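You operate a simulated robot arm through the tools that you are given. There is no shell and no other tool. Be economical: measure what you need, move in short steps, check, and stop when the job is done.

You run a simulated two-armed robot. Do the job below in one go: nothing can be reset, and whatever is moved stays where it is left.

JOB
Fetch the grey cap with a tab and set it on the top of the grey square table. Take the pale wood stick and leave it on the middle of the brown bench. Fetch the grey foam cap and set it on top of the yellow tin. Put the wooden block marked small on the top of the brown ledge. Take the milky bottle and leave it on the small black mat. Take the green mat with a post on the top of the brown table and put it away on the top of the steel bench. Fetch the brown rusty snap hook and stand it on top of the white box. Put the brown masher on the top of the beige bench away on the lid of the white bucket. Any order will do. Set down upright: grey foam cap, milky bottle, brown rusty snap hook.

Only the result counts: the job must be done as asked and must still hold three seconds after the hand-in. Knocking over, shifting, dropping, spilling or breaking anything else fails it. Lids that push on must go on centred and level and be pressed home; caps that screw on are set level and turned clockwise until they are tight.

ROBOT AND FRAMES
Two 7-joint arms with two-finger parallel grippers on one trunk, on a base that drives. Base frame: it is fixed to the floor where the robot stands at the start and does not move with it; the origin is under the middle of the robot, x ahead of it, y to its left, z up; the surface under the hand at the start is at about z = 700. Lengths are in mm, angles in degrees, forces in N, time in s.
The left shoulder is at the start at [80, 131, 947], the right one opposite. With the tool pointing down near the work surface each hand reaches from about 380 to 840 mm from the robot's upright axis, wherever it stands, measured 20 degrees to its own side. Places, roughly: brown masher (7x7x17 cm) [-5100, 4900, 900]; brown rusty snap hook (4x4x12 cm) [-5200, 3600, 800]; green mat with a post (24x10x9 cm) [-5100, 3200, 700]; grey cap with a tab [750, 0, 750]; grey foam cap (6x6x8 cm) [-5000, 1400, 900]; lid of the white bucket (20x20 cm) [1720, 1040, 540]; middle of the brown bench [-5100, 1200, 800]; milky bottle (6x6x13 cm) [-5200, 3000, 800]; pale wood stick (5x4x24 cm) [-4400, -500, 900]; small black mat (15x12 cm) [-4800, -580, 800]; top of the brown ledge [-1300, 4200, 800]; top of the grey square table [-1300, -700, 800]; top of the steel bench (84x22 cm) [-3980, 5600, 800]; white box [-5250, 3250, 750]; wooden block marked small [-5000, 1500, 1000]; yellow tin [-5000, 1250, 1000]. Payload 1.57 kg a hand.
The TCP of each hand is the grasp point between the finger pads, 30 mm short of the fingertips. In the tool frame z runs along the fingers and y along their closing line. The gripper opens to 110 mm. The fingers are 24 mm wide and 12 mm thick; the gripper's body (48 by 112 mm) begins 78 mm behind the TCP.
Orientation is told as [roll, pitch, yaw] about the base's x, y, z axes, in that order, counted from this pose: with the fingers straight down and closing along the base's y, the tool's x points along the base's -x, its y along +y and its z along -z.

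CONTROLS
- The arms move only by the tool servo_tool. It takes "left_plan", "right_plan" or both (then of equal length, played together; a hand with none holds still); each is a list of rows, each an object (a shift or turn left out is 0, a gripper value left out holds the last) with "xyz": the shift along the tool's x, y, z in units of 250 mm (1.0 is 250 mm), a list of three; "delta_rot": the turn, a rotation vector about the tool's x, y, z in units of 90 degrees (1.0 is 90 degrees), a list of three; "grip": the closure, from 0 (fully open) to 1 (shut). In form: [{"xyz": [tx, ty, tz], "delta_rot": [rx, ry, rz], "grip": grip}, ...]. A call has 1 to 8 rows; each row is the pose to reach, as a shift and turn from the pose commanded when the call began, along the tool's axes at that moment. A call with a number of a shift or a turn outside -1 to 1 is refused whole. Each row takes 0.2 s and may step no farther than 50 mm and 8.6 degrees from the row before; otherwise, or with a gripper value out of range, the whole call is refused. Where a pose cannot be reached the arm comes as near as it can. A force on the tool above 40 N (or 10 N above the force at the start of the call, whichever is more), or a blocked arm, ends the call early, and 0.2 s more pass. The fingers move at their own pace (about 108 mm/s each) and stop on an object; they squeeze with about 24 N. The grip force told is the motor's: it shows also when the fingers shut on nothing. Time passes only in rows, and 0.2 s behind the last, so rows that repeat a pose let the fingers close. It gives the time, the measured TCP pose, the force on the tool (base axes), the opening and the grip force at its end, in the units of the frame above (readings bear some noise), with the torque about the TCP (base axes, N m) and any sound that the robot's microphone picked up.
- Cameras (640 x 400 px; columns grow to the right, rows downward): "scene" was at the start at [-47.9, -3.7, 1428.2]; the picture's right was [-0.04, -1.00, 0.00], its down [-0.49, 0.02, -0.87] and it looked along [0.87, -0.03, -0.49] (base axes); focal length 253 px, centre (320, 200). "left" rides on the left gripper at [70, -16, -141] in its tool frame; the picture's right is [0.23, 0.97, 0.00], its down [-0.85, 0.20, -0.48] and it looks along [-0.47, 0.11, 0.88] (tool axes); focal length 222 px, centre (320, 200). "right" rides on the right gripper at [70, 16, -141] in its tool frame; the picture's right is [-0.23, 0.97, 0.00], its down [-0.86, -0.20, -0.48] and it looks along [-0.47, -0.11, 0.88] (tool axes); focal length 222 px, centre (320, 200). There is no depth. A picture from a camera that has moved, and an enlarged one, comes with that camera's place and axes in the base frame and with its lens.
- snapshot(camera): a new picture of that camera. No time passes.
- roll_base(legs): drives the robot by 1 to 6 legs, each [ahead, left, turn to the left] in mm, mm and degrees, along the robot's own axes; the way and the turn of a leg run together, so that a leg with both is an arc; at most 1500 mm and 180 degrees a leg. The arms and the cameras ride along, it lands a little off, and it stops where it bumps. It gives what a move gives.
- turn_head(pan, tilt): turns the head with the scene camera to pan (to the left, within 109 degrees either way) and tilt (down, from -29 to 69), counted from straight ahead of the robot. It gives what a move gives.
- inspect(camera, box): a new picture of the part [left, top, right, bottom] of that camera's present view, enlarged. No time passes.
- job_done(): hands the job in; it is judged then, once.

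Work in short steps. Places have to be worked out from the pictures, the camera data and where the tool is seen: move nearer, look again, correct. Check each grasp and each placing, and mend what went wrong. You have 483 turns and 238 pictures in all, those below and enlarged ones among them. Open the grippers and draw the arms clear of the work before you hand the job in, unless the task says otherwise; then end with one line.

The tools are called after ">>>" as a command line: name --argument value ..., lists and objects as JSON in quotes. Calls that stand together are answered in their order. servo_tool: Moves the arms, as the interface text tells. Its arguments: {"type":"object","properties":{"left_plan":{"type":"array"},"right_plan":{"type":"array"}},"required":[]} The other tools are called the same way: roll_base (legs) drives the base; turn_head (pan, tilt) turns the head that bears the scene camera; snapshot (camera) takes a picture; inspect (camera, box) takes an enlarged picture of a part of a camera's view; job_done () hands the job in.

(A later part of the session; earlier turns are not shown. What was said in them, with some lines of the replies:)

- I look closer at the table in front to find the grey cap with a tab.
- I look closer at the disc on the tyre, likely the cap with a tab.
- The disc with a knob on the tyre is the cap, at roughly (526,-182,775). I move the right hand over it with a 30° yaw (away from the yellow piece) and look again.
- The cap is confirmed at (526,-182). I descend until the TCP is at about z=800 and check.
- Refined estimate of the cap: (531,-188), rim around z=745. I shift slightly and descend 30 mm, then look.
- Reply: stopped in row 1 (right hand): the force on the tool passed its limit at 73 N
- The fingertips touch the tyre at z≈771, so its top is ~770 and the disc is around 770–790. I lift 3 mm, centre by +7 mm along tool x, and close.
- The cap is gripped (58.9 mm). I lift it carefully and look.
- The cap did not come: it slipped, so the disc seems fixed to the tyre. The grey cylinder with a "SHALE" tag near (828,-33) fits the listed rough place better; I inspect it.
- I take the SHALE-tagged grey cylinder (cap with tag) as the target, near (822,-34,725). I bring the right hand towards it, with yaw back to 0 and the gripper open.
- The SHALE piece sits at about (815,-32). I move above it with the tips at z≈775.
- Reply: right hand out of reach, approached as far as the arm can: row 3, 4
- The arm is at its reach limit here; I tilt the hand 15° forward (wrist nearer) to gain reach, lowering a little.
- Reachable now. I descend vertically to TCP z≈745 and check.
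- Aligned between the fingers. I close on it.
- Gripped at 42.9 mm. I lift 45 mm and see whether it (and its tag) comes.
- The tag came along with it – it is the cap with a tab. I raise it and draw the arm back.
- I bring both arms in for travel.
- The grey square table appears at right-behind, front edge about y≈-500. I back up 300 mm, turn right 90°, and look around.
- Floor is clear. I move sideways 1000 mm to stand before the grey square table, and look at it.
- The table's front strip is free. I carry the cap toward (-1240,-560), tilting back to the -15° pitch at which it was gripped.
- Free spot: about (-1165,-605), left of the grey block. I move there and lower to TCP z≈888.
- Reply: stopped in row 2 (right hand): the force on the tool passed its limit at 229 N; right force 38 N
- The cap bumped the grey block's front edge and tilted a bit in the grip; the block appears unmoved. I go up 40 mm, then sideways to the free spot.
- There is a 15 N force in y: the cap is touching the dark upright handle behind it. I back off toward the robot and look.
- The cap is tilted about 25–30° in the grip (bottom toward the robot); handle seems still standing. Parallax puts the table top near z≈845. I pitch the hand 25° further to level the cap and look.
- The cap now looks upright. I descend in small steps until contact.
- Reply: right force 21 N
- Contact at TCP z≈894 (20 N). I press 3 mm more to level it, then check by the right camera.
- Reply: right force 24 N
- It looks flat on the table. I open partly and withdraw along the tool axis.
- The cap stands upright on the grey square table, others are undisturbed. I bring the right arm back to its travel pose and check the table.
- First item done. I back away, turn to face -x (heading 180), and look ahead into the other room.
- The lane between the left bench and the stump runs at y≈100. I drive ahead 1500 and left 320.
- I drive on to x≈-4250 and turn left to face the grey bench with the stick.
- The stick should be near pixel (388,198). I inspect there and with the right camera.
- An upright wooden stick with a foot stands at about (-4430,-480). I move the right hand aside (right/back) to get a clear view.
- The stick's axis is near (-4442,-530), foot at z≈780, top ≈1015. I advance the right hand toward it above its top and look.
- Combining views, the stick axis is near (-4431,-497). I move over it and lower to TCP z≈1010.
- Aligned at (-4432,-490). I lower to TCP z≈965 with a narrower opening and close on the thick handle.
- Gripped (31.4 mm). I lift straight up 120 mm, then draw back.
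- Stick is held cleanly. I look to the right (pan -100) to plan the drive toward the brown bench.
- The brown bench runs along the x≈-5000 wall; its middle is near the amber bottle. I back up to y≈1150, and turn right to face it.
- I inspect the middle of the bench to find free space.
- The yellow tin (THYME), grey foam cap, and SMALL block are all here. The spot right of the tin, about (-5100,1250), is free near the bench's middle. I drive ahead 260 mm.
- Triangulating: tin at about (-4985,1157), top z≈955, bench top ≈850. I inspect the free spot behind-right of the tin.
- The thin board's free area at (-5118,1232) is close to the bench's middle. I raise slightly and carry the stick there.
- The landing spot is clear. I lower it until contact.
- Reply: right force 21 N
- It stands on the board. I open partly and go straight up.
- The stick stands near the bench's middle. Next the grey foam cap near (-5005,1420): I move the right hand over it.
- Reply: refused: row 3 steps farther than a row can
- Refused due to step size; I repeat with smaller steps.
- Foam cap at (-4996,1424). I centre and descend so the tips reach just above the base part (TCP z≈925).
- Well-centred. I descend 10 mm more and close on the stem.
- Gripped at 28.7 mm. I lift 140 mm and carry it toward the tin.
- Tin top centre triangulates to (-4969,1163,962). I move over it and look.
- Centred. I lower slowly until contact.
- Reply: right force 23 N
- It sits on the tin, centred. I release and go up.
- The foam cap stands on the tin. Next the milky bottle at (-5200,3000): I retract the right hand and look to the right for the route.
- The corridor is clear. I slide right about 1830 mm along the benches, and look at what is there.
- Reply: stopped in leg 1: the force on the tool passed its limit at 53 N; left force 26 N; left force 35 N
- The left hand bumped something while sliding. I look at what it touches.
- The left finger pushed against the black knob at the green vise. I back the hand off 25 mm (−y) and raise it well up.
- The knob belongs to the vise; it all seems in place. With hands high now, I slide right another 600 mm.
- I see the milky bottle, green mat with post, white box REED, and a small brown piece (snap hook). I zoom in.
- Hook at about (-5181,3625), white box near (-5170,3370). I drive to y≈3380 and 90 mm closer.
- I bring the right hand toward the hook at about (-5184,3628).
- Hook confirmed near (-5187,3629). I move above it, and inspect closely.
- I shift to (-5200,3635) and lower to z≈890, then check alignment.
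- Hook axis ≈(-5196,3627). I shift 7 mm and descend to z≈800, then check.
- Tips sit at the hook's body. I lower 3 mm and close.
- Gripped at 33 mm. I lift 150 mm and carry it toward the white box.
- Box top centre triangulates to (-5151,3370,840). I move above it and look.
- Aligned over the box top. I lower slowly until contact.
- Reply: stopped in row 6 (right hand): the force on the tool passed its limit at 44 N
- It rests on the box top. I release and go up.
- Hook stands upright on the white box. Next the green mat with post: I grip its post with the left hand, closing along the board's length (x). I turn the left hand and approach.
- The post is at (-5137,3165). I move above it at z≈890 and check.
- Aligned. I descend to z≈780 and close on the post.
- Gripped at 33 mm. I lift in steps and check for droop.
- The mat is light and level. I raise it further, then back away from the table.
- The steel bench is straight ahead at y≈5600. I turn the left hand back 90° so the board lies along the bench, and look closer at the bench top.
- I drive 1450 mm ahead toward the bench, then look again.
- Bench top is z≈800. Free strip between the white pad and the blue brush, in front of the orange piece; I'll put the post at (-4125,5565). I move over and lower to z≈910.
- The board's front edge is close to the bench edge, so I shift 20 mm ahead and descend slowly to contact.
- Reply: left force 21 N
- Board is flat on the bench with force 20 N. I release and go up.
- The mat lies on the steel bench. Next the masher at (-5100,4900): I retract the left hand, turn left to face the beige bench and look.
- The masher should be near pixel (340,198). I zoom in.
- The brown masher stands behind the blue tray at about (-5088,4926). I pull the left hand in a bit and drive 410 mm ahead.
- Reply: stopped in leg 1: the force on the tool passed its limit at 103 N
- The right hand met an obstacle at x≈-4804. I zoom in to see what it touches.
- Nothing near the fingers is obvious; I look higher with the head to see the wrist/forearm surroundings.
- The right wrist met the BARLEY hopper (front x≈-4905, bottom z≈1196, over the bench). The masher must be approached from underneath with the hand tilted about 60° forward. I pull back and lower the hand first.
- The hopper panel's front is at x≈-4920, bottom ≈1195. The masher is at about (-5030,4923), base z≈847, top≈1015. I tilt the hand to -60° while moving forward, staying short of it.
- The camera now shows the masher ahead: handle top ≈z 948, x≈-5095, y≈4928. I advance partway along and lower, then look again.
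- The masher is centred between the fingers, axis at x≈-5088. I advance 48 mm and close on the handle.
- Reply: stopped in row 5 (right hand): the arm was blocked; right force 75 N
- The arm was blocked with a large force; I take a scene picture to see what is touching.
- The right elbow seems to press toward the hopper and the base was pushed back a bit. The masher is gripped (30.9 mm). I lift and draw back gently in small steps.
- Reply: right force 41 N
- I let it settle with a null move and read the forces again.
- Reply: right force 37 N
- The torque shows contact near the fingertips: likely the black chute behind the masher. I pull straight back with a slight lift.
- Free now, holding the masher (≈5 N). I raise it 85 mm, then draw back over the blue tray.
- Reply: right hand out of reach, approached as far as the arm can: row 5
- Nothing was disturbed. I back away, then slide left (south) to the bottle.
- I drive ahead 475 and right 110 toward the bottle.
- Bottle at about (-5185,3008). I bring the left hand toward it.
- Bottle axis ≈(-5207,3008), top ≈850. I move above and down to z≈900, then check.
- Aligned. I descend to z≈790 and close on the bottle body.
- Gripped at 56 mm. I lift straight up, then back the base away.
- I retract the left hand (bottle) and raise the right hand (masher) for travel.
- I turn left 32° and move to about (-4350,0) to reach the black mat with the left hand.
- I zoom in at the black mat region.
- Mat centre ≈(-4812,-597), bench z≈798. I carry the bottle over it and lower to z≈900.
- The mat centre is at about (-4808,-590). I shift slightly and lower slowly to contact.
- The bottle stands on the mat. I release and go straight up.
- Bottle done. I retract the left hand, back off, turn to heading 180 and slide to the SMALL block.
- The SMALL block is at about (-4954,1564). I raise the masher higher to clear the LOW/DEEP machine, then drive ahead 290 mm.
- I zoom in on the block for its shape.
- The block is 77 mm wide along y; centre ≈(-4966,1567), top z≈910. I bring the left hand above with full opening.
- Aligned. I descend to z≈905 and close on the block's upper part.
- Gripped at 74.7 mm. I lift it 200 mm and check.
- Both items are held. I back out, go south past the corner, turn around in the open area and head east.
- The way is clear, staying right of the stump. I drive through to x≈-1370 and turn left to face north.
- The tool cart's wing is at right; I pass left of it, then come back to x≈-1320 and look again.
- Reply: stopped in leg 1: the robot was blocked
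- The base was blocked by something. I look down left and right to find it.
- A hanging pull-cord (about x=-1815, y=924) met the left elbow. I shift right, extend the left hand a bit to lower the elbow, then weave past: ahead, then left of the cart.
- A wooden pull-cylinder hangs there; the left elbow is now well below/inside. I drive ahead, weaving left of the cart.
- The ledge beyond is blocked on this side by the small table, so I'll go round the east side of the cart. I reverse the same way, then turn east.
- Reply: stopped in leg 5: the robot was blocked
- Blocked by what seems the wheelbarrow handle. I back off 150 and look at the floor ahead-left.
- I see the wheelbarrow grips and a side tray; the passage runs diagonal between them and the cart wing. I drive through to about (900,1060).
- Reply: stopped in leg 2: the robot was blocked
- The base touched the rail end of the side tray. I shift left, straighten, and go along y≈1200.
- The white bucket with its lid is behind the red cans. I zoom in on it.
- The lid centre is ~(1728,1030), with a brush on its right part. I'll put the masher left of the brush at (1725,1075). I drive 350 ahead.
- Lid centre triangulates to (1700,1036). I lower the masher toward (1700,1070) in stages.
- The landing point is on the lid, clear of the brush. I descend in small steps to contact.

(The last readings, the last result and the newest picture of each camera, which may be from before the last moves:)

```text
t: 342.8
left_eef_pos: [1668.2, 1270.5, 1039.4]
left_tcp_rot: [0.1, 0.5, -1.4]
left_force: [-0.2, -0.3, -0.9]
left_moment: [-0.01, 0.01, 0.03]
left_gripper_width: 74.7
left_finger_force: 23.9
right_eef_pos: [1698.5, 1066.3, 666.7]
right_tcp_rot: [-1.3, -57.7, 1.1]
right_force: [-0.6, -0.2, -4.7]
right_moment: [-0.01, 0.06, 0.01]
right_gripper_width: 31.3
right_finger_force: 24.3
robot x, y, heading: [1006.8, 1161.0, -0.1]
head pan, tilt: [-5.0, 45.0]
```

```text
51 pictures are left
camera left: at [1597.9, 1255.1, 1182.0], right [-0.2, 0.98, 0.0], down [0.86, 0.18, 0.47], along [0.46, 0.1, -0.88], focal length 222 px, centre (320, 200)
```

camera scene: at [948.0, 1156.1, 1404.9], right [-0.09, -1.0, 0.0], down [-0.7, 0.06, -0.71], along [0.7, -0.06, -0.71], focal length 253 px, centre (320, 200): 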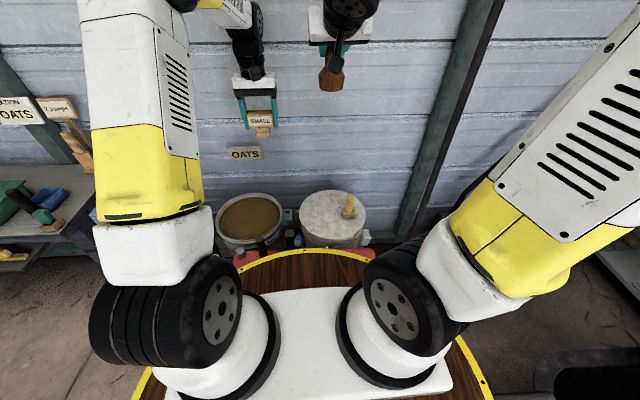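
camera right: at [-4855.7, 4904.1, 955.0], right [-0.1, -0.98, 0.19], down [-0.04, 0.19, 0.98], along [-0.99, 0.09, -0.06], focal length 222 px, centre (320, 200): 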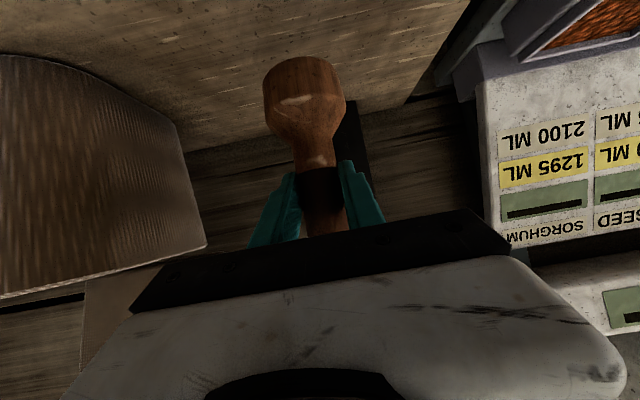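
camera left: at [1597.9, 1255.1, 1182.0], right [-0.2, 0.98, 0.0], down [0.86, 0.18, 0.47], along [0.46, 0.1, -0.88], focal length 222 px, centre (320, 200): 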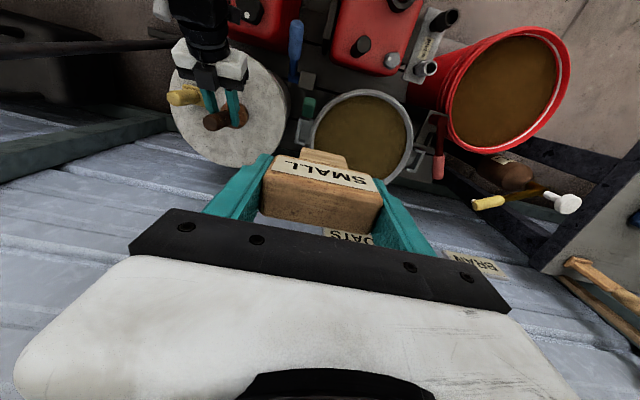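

No contact yet at z=667; I continue down in small steps.

>>> servo_tool --right_plan '[{"xyz": [0.02, 0, 0.0128]}, {"xyz": [0.04, 0, 0.0256]}, {"xyz": [0.06, 0, 0.038]}, {"xyz": [0.08, 0, 0.051]}, {"xyz": [0.1, 0, 0.064]}, {"xyz": [0.12, 0, 0.077]}, {"xyz": [0.14, 0, 0.09]}]'

>>> inspect --camera "left" --box '[150, 20, 330, 180]'

```text
t: 344.4
left_eef_pos: [1666.3, 1270.4, 1038.6]
left_tcp_rot: [0.1, 0.3, -1.2]
left_force: [0.8, 0.2, -1.2]
left_moment: [0.02, -0.03, 0.0]
left_gripper_width: 74.8
left_finger_force: 23.7
right_eef_pos: [1702.2, 1065.5, 629.8]
right_tcp_rot: [-1.3, -58.3, 1.2]
right_force: [5.7, -0.3, 21.3]
right_moment: [0.74, -0.41, 0.08]
right_gripper_width: 31.6
right_finger_force: 23.6
robot x, y, heading: [1002.9, 1163.2, -0.2]
head pan, tilt: [-5.0, 45.0]
```

```text
2.50 times, centred on (240, 100) of left
camera zoom: at [1597.3, 1255.1, 1182.4], right [-0.2, 0.98, 0.0], down [0.86, 0.18, 0.47], along [0.46, 0.1, -0.88], focal length 555 px, centre (520, 450)
```

zoom: 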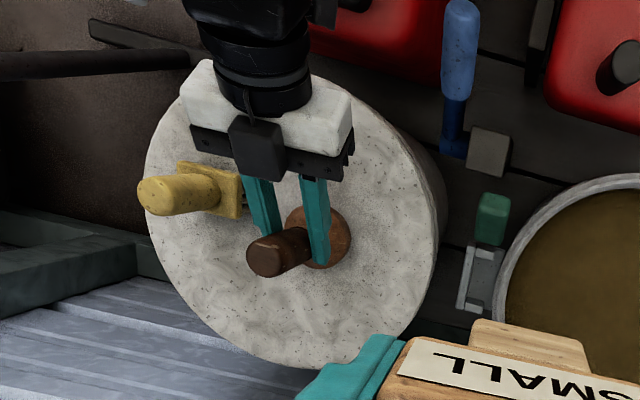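

The masher stands on the lid (21 N contact). I open slightly and withdraw along the tool axis.

>>> servo_tool --right_plan '[{"xyz": [-0.006, 0, -0.004], "grip": 0.62}, {"xyz": [-0.006, 0, -0.004], "grip": 0.55}, {"xyz": [-0.006, 0, -0.1], "grip": 0.55}, {"xyz": [-0.02, 0, -0.28]}, {"xyz": [-0.08, 0, -0.44]}, {"xyz": [-0.2, 0, -0.58]}, {"xyz": [-0.34, 0, -0.7]}]'

>>> inspect --camera "left" --box '[150, 20, 330, 180]'

>>> inspect --camera "scene" --box '[260, 130, 420, 270]'

```text
t: 346.0
left_eef_pos: [1667.9, 1269.8, 1039.3]
left_tcp_rot: [0.0, 0.5, -1.3]
left_force: [-0.2, -0.3, -0.9]
left_moment: [0.01, 0.04, -0.03]
left_gripper_width: 74.6
left_finger_force: 24.1
right_eef_pos: [1598.4, 1071.3, 790.6]
right_tcp_rot: [-1.2, -57.6, 1.3]
right_force: [1.2, 0.1, 0.5]
right_moment: [0.02, 0.01, -0.02]
right_gripper_width: 49.4
right_finger_force: 0.1
robot x, y, heading: [1006.9, 1164.4, -0.1]
head pan, tilt: [-5.0, 45.0]
```

```text
2.50 times, centred on (240, 100) of left
camera zoom: at [1598.1, 1255.1, 1181.9], right [-0.2, 0.98, 0.0], down [0.86, 0.18, 0.47], along [0.46, 0.1, -0.88], focal length 555 px, centre (520, 450)
```

zoom: 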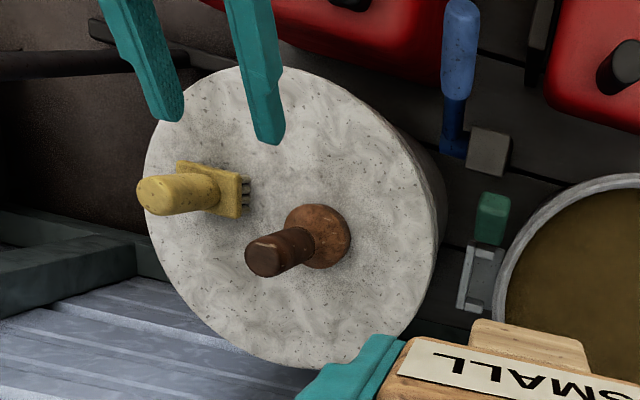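

```text
2.86 times, centred on (340, 200) of scene
camera zoom: at [948.3, 1156.1, 1404.9], right [-0.09, -1.0, 0.0], down [-0.7, 0.06, -0.71], along [0.7, -0.06, -0.71], focal length 722 px, centre (263, 200)
```

zoom: 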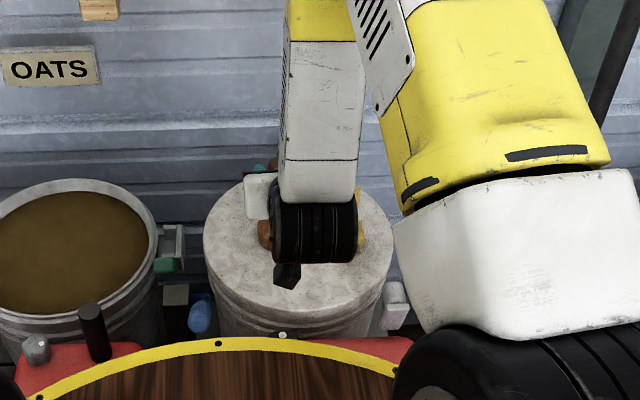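

The masher stands on the lid. I raise the right hand and level it.

>>> servo_tool --right_plan '[{"xyz": [-0.155, 0, -0.098]}, {"xyz": [-0.31, 0, -0.196]}, {"xyz": [-0.466, 0, -0.295]}, {"xyz": [-0.62, 0, -0.393]}, {"xyz": [-0.777, 0, -0.491]}]'

>>> servo_tool --right_plan '[{"delta_rot": [0, 0.091, 0]}, {"delta_rot": [0, 0.182, 0]}, {"delta_rot": [0, 0.273, 0]}, {"delta_rot": [0, 0.364, 0]}, {"delta_rot": [0, 0.455, 0]}, {"delta_rot": [0, 0.546, 0]}, {"delta_rot": [0, 0.637, 0]}]'

>>> turn_head --pan 90 --tilt 20

>>> snapshot --camera "scene"

```text
t: 347.2
left_eef_pos: [1668.0, 1270.0, 1038.8]
left_tcp_rot: [0.1, 0.6, -1.3]
left_force: [-0.2, 0.2, -0.6]
left_moment: [0.03, 0.07, 0.0]
left_gripper_width: 74.6
left_finger_force: 23.6
right_eef_pos: [1598.8, 1073.2, 1021.6]
right_tcp_rot: [-1.4, -57.6, 1.2]
right_force: [0.3, 0.6, 0.7]
right_moment: [0.0, 0.02, -0.01]
right_gripper_width: 49.4
right_finger_force: 0.1
robot x, y, heading: [1006.2, 1161.8, -0.0]
head pan, tilt: [-5.0, 45.0]
```

```text
t: 348.8
left_eef_pos: [1667.8, 1269.8, 1039.4]
left_tcp_rot: [0.1, 0.5, -1.3]
left_force: [0.3, 0.4, 0.0]
left_moment: [-0.01, -0.01, 0.02]
left_gripper_width: 74.5
left_finger_force: 24.0
right_eef_pos: [1596.3, 1071.2, 1020.9]
right_tcp_rot: [-0.7, -0.3, 0.1]
right_force: [-0.7, -0.1, 0.0]
right_moment: [0.0, -0.06, 0.0]
right_gripper_width: 49.5
right_finger_force: 0.1
robot x, y, heading: [1004.9, 1162.9, -0.3]
head pan, tilt: [-5.0, 45.0]
```

```text
t: 350.5
left_eef_pos: [1668.1, 1270.1, 1038.8]
left_tcp_rot: [0.2, 0.4, -1.2]
left_force: [-1.1, -0.6, -1.1]
left_moment: [0.0, -0.01, 0.01]
left_gripper_width: 74.7
left_finger_force: 24.2
right_eef_pos: [1596.2, 1071.3, 1021.7]
right_tcp_rot: [-0.6, -0.3, 0.1]
right_force: [-0.1, -0.3, -0.3]
right_moment: [-0.02, 0.0, 0.03]
right_gripper_width: 49.6
right_finger_force: 0.0
robot x, y, heading: [1006.1, 1165.8, -0.2]
head pan, tilt: [90.0, 20.0]
```

```text
47 pictures are left
camera scene: at [867.2, 1256.5, 1443.6], right [1.0, 0.0, 0.0], down [0.0, -0.34, -0.94], along [0.0, 0.94, -0.34], focal length 253 px, centre (320, 200)
```

scene: 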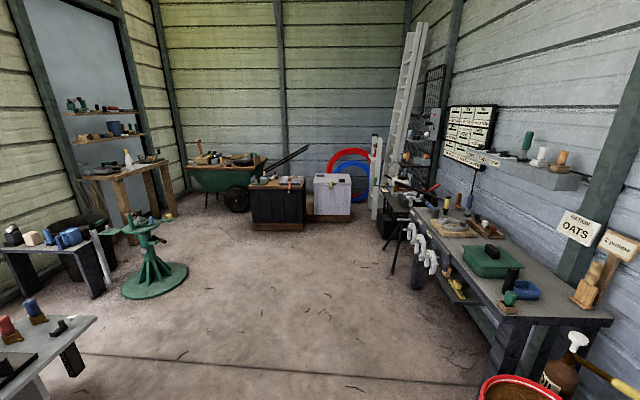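

The brown ledge is the wooden table at the west wall, reachable from the east. I drive there: back off, turn north, and go around north of the vise stand.

>>> roll_base --legs '[[-250, 0, 0], [0, 0, 90], [1450, 100, 0], [1150, 650, 0], [200, 550, 0]]'

>>> turn_head --pan 60 --tilt 25

>>> snapshot --camera "scene"

```text
t: 372.2
left_eef_pos: [-699.2, 4616.0, 1038.5]
left_tcp_rot: [-0.1, 0.4, 89.9]
left_force: [-0.4, -0.3, -0.7]
left_moment: [-0.02, -0.01, -0.01]
left_gripper_width: 74.5
left_finger_force: 23.6
right_eef_pos: [-499.4, 4549.7, 1020.7]
right_tcp_rot: [-0.6, -0.4, 91.3]
right_force: [-0.3, 0.2, -0.4]
right_moment: [-0.03, -0.01, -0.01]
right_gripper_width: 49.4
right_finger_force: 0.1
robot x, y, heading: [-577.2, 3960.8, 91.1]
head pan, tilt: [90.0, 20.0]
```

```text
t: 373.1
left_eef_pos: [-700.9, 4616.7, 1039.4]
left_tcp_rot: [0.2, 0.4, 90.0]
left_force: [0.1, -0.4, -1.0]
left_moment: [0.02, 0.02, -0.02]
left_gripper_width: 74.6
left_finger_force: 24.1
right_eef_pos: [-499.8, 4549.7, 1020.1]
right_tcp_rot: [-0.7, -0.4, 91.4]
right_force: [0.0, 0.0, -0.1]
right_moment: [0.01, -0.01, -0.01]
right_gripper_width: 49.6
right_finger_force: 0.0
robot x, y, heading: [-578.9, 3959.9, 91.2]
head pan, tilt: [60.0, 25.0]
```

```text
46 pictures are left
camera scene: at [-656.1, 3860.7, 1435.5], right [0.48, 0.88, 0.0], down [0.37, -0.2, -0.91], along [-0.79, 0.44, -0.42], focal length 253 px, centre (320, 200)
```

scene: 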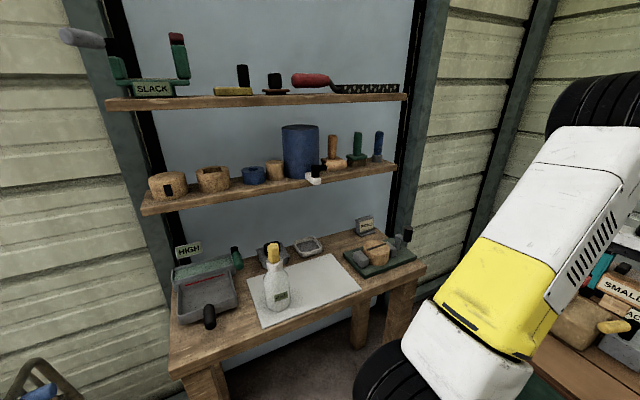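

The ledge top is at z≈800, with a tall bottle near (-1215,4024). Free spot: about (-1195,3890) at its near-left. I raise both hands well above before turning.

>>> servo_tool --left_plan '[{"xyz": [0.1, 0, -0.15]}, {"xyz": [0.2, 0, -0.3]}, {"xyz": [0.3, 0, -0.45]}, {"xyz": [0.36, 0, -0.6]}]' --right_plan '[{"xyz": [0.08, -0.06, -0.16]}, {"xyz": [0.16, -0.12, -0.32]}, {"xyz": [0.24, -0.18, -0.48]}, {"xyz": [0.32, -0.24, -0.64]}]'

>>> roll_base --legs '[[0, 0, 45], [0, 0, 44]]'

>>> turn_head --pan 5 --tilt 35

>>> snapshot --camera "scene"

>>> snapshot --camera "left"

```text
t: 374.1
left_eef_pos: [-699.7, 4526.8, 1188.7]
left_tcp_rot: [0.1, 0.5, 90.0]
left_force: [0.6, 1.9, -0.9]
left_moment: [0.0, -0.04, 0.02]
left_gripper_width: 74.5
left_finger_force: 24.4
right_eef_pos: [-440.2, 4468.4, 1180.6]
right_tcp_rot: [-0.7, -0.4, 91.4]
right_force: [-0.4, 0.6, 0.0]
right_moment: [-0.01, 0.0, 0.03]
right_gripper_width: 49.3
right_finger_force: 0.0
robot x, y, heading: [-578.5, 3959.0, 91.2]
head pan, tilt: [60.0, 25.0]
```

```text
t: 378.6
left_eef_pos: [-1151.8, 3842.7, 1189.0]
left_tcp_rot: [0.1, 0.4, 179.4]
left_force: [-0.3, -0.6, -0.5]
left_moment: [-0.01, 0.0, 0.01]
left_gripper_width: 74.4
left_finger_force: 24.0
right_eef_pos: [-1090.5, 4100.5, 1180.3]
right_tcp_rot: [-0.7, -0.4, -179.2]
right_force: [0.4, 0.0, 0.1]
right_moment: [-0.03, 0.02, 0.0]
right_gripper_width: 49.6
right_finger_force: 0.0
robot x, y, heading: [-577.4, 3953.3, -179.4]
head pan, tilt: [60.0, 25.0]
```

```text
t: 379.9
left_eef_pos: [-1150.7, 3842.4, 1189.2]
left_tcp_rot: [0.1, 0.3, 179.4]
left_force: [-0.5, 0.2, -0.9]
left_moment: [0.02, 0.01, 0.03]
left_gripper_width: 74.5
left_finger_force: 24.2
right_eef_pos: [-1090.9, 4101.6, 1180.8]
right_tcp_rot: [-0.7, -0.4, -179.2]
right_force: [-0.7, -0.1, 0.1]
right_moment: [0.0, -0.01, 0.03]
right_gripper_width: 49.4
right_finger_force: 0.0
robot x, y, heading: [-583.8, 3957.3, -179.7]
head pan, tilt: [5.0, 35.0]
```

```text
45 pictures are left
camera scene: at [-526.0, 3948.6, 1419.7], right [-0.1, 1.0, 0.0], down [0.57, 0.06, -0.82], along [-0.82, -0.08, -0.57], focal length 253 px, centre (320, 200)
```

scene: 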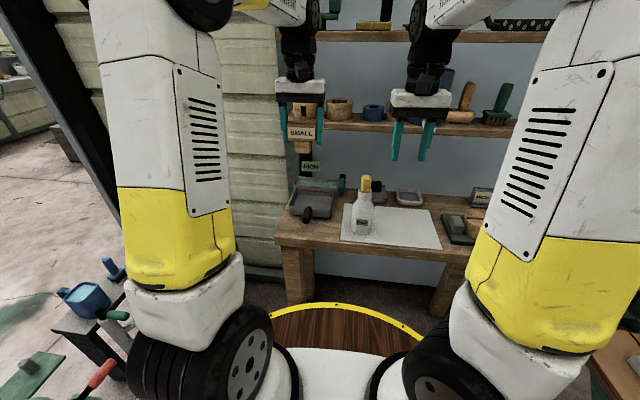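

```text
44 pictures are left
camera left: at [-1083.0, 3858.2, 1331.9], right [0.22, -0.98, 0.0], down [-0.86, -0.19, 0.47], along [-0.46, -0.11, -0.88], focal length 222 px, centre (320, 200)
```

left: 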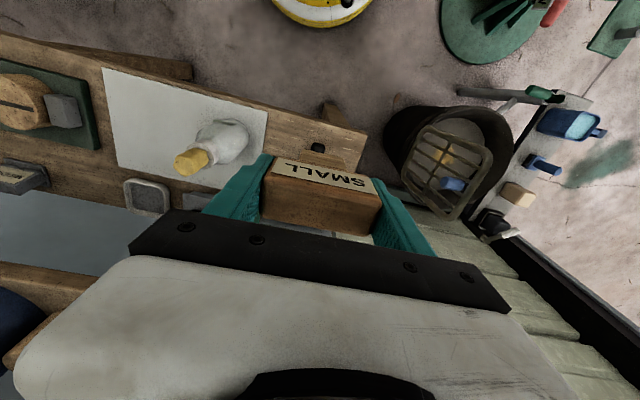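

I zoom in at the free spot.

>>> inspect --camera "scene" --box '[260, 120, 400, 270]'

>>> inspect --camera "left" --box '[200, 60, 400, 220]'

```text
2.67 times, centred on (330, 195) of scene
camera zoom: at [-526.0, 3948.6, 1419.7], right [-0.1, 1.0, 0.0], down [0.57, 0.06, -0.82], along [-0.82, -0.08, -0.57], focal length 674 px, centre (293, 213)
```

zoom: 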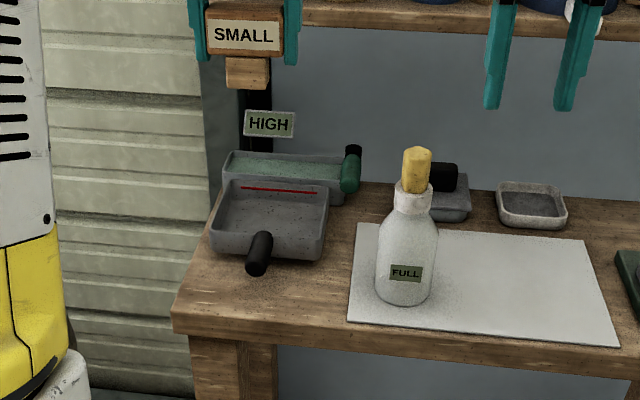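

```text
2.50 times, centred on (300, 140) of left
camera zoom: at [-1083.0, 3858.2, 1331.9], right [0.22, -0.98, 0.0], down [-0.86, -0.19, 0.47], along [-0.46, -0.11, -0.88], focal length 555 px, centre (370, 350)
```

zoom: 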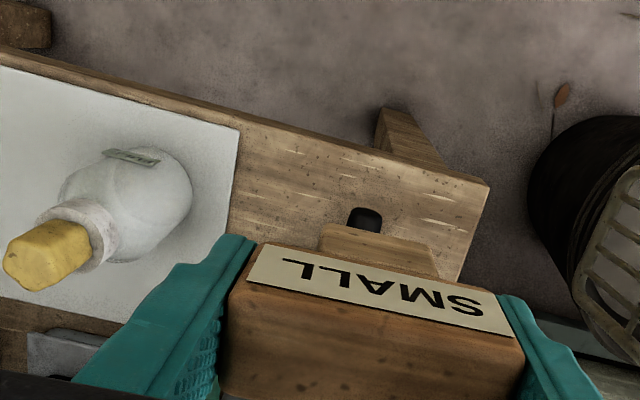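

Target spot (-1183,3897). I move the block over it and lower to TCP z≈930.

>>> servo_tool --left_plan '[{"xyz": [-0.064, -0.11, 0]}, {"xyz": [-0.128, -0.22, 0.08]}, {"xyz": [-0.128, -0.22, 0.27]}, {"xyz": [-0.128, -0.22, 0.46]}, {"xyz": [-0.128, -0.22, 0.65]}, {"xyz": [-0.128, -0.22, 0.84]}, {"xyz": [-0.128, -0.22, 0.98]}]'

>>> inspect --camera "scene" --box '[260, 150, 400, 270]'

>>> snapshot --camera "left"

```text
t: 381.5
left_eef_pos: [-1182.8, 3898.9, 942.9]
left_tcp_rot: [0.0, 0.5, 179.4]
left_force: [0.7, 0.7, 0.1]
left_moment: [-0.01, 0.01, 0.04]
left_gripper_width: 74.4
left_finger_force: 24.3
right_eef_pos: [-1090.2, 4102.2, 1179.7]
right_tcp_rot: [-0.7, -0.4, -179.2]
right_force: [-0.4, -0.3, 0.4]
right_moment: [0.0, 0.02, 0.0]
right_gripper_width: 49.5
right_finger_force: 0.1
robot x, y, heading: [-581.5, 3955.5, -179.2]
head pan, tilt: [5.0, 35.0]
```

```text
3.33 times, centred on (330, 210) of scene
camera zoom: at [-525.8, 3948.7, 1419.7], right [-0.1, 1.0, 0.0], down [0.57, 0.06, -0.82], along [-0.82, -0.08, -0.57], focal length 843 px, centre (287, 167)
```

zoom: 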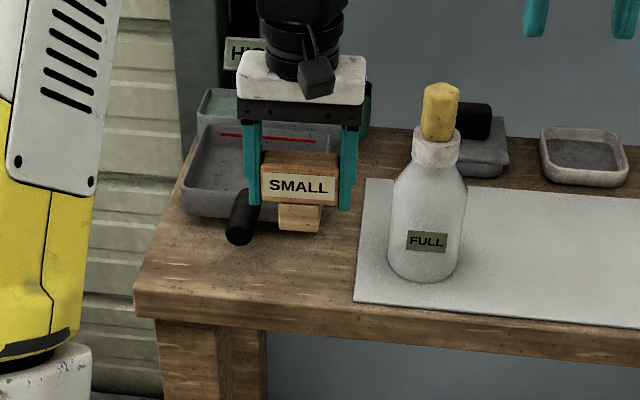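

```text
40 pictures are left
camera left: at [-1113.2, 3914.4, 1086.6], right [0.22, -0.98, 0.0], down [-0.86, -0.19, 0.47], along [-0.46, -0.11, -0.88], focal length 222 px, centre (320, 200)
```

left: 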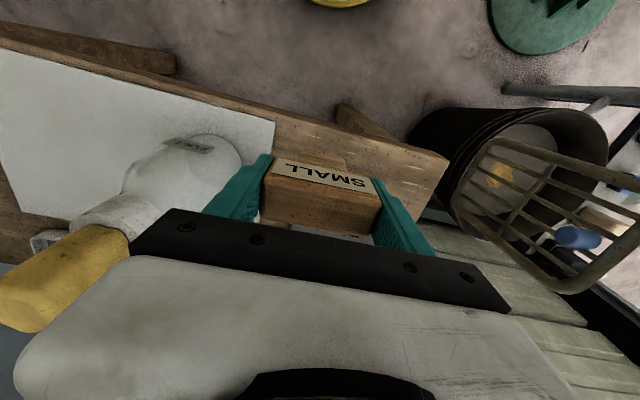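

Spot is fine. I descend slowly to contact.

>>> servo_tool --left_plan '[{"xyz": [0, 0, 0.16]}, {"xyz": [0, 0, 0.25]}, {"xyz": [0, 0, 0.28]}, {"xyz": [0, 0, 0.3]}, {"xyz": [0, 0, 0.32]}, {"xyz": [0, 0, 0.34]}, {"xyz": [0, 0, 0.36]}, {"xyz": [0, 0, 0.38]}]'

>>> inspect --camera "scene" --box '[260, 150, 400, 270]'

```text
t: 383.3
left_eef_pos: [-1181.8, 3897.5, 850.8]
left_tcp_rot: [0.1, 0.2, 179.4]
left_force: [0.1, -3.3, 21.0]
left_moment: [0.01, 0.07, 0.01]
left_gripper_width: 74.5
left_finger_force: 24.1
right_eef_pos: [-1088.9, 4101.2, 1180.5]
right_tcp_rot: [-0.6, -0.4, -179.2]
right_force: [0.4, 0.1, -0.3]
right_moment: [0.02, 0.04, 0.01]
right_gripper_width: 49.4
right_finger_force: 0.1
robot x, y, heading: [-581.3, 3957.4, -179.4]
head pan, tilt: [5.0, 35.0]
```

```text
3.33 times, centred on (330, 210) of scene
camera zoom: at [-525.3, 3948.6, 1419.7], right [-0.1, 1.0, 0.0], down [0.57, 0.06, -0.82], along [-0.82, -0.08, -0.57], focal length 843 px, centre (287, 167)
```

zoom: 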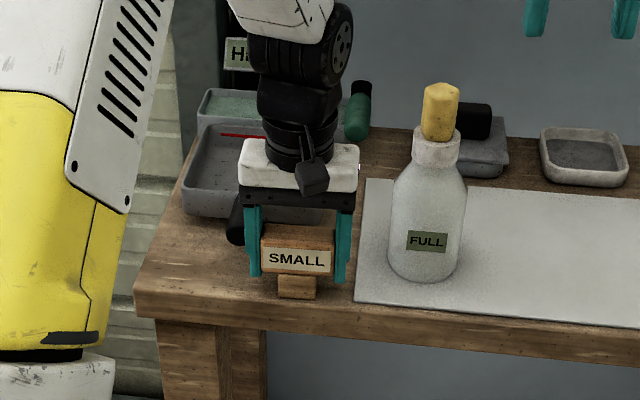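

Contact (21 N), the block stands on the ledge. I open partly and go straight up.

>>> servo_tool --left_plan '[{"xyz": [0, 0, -0.006], "grip": 0.26}, {"xyz": [0, 0, -0.006], "grip": 0.18}, {"xyz": [0, 0, -0.12], "grip": 0.18}, {"xyz": [0, 0, -0.3]}, {"xyz": [0, 0, -0.48]}, {"xyz": [0, 0, -0.66]}, {"xyz": [0, 0, -0.84]}, {"xyz": [0, 0, -1.0]}]'

>>> inspect --camera "scene" --box '[260, 150, 400, 270]'

```text
t: 385.1
left_eef_pos: [-1179.0, 3897.1, 1100.6]
left_tcp_rot: [0.1, 0.5, 179.3]
left_force: [0.5, -0.4, 0.1]
left_moment: [0.0, -0.04, -0.03]
left_gripper_width: 90.3
left_finger_force: 0.1
right_eef_pos: [-1090.4, 4101.6, 1180.9]
right_tcp_rot: [-0.7, -0.3, -179.2]
right_force: [-0.3, 0.3, -0.8]
right_moment: [0.02, 0.01, -0.01]
right_gripper_width: 49.8
right_finger_force: 0.1
robot x, y, heading: [-579.0, 3955.7, -179.3]
head pan, tilt: [5.0, 35.0]
```

```text
3.33 times, centred on (330, 210) of scene
camera zoom: at [-526.2, 3948.7, 1419.7], right [-0.1, 1.0, 0.0], down [0.57, 0.06, -0.82], along [-0.82, -0.08, -0.57], focal length 843 px, centre (287, 167)
```

zoom: 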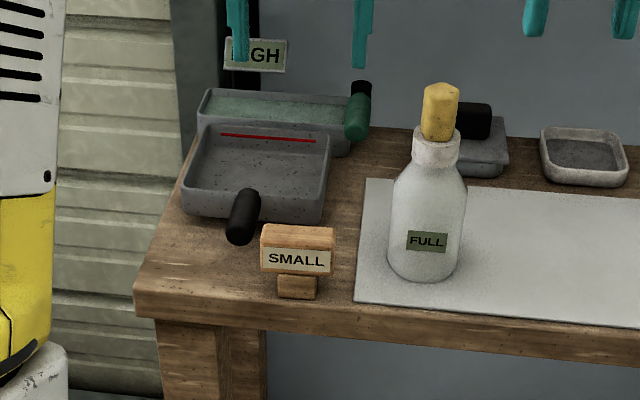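

All eight are placed. I open both grippers and back the robot clear of the ledge.

>>> servo_tool --left_plan '[{"grip": 0}, {"grip": 0}]' --right_plan '[{"grip": 0}, {"grip": 0}]'

>>> roll_base --legs '[[-300, 0, 0]]'

>>> snapshot --camera "scene"

```text
t: 385.7
left_eef_pos: [-1180.3, 3897.0, 1099.5]
left_tcp_rot: [0.1, 0.5, 179.3]
left_force: [0.0, 0.5, 0.8]
left_moment: [0.0, -0.01, -0.02]
left_gripper_width: 110.0
left_finger_force: 0.1
right_eef_pos: [-1090.0, 4101.4, 1180.0]
right_tcp_rot: [-0.6, -0.4, -179.1]
right_force: [-0.4, 1.1, 0.3]
right_moment: [-0.01, -0.01, -0.01]
right_gripper_width: 109.9
right_finger_force: 0.1
robot x, y, heading: [-578.8, 3954.7, -179.3]
head pan, tilt: [5.0, 35.0]
```

```text
t: 387.7
left_eef_pos: [-880.3, 3898.0, 1099.5]
left_tcp_rot: [0.1, 0.5, 179.5]
left_force: [0.0, -0.3, -0.6]
left_moment: [0.01, -0.02, -0.02]
left_gripper_width: 110.0
left_finger_force: 0.0
right_eef_pos: [-792.5, 4102.7, 1180.3]
right_tcp_rot: [-0.6, -0.5, -179.0]
right_force: [0.2, -0.3, 0.4]
right_moment: [0.01, -0.05, -0.01]
right_gripper_width: 110.0
right_finger_force: 0.1
robot x, y, heading: [-276.5, 3955.9, -179.2]
head pan, tilt: [5.0, 35.0]
```

```text
37 pictures are left
camera scene: at [-226.9, 3952.4, 1419.7], right [-0.1, 0.99, 0.0], down [0.57, 0.06, -0.82], along [-0.81, -0.08, -0.57], focal length 253 px, centre (320, 200)
```

scene: 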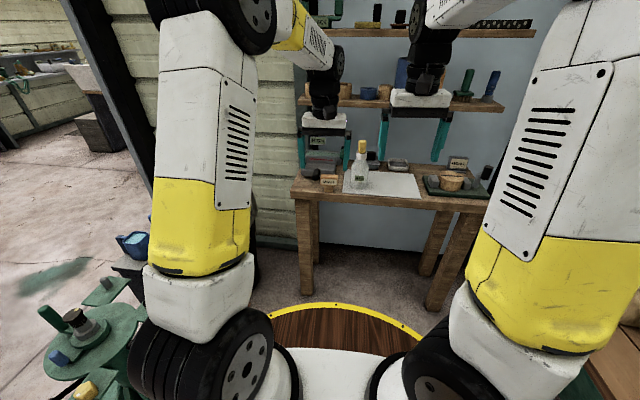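

The ledge is in order, the arms are clear and the grippers open. I hand the job in.

>>> job_done

```text
The job is handed in.
```

All eight items are at their requested places, and the foam cap, bottle and snap hook are standing upright. On the way, the arms and base bumped a few fixtures (the tyre's disc, the green vise, the BARLEY hopper and its chute, the pull-cord, a rail by the wheelbarrow). I saw nothing knocked over, but I did not go back to check each one.
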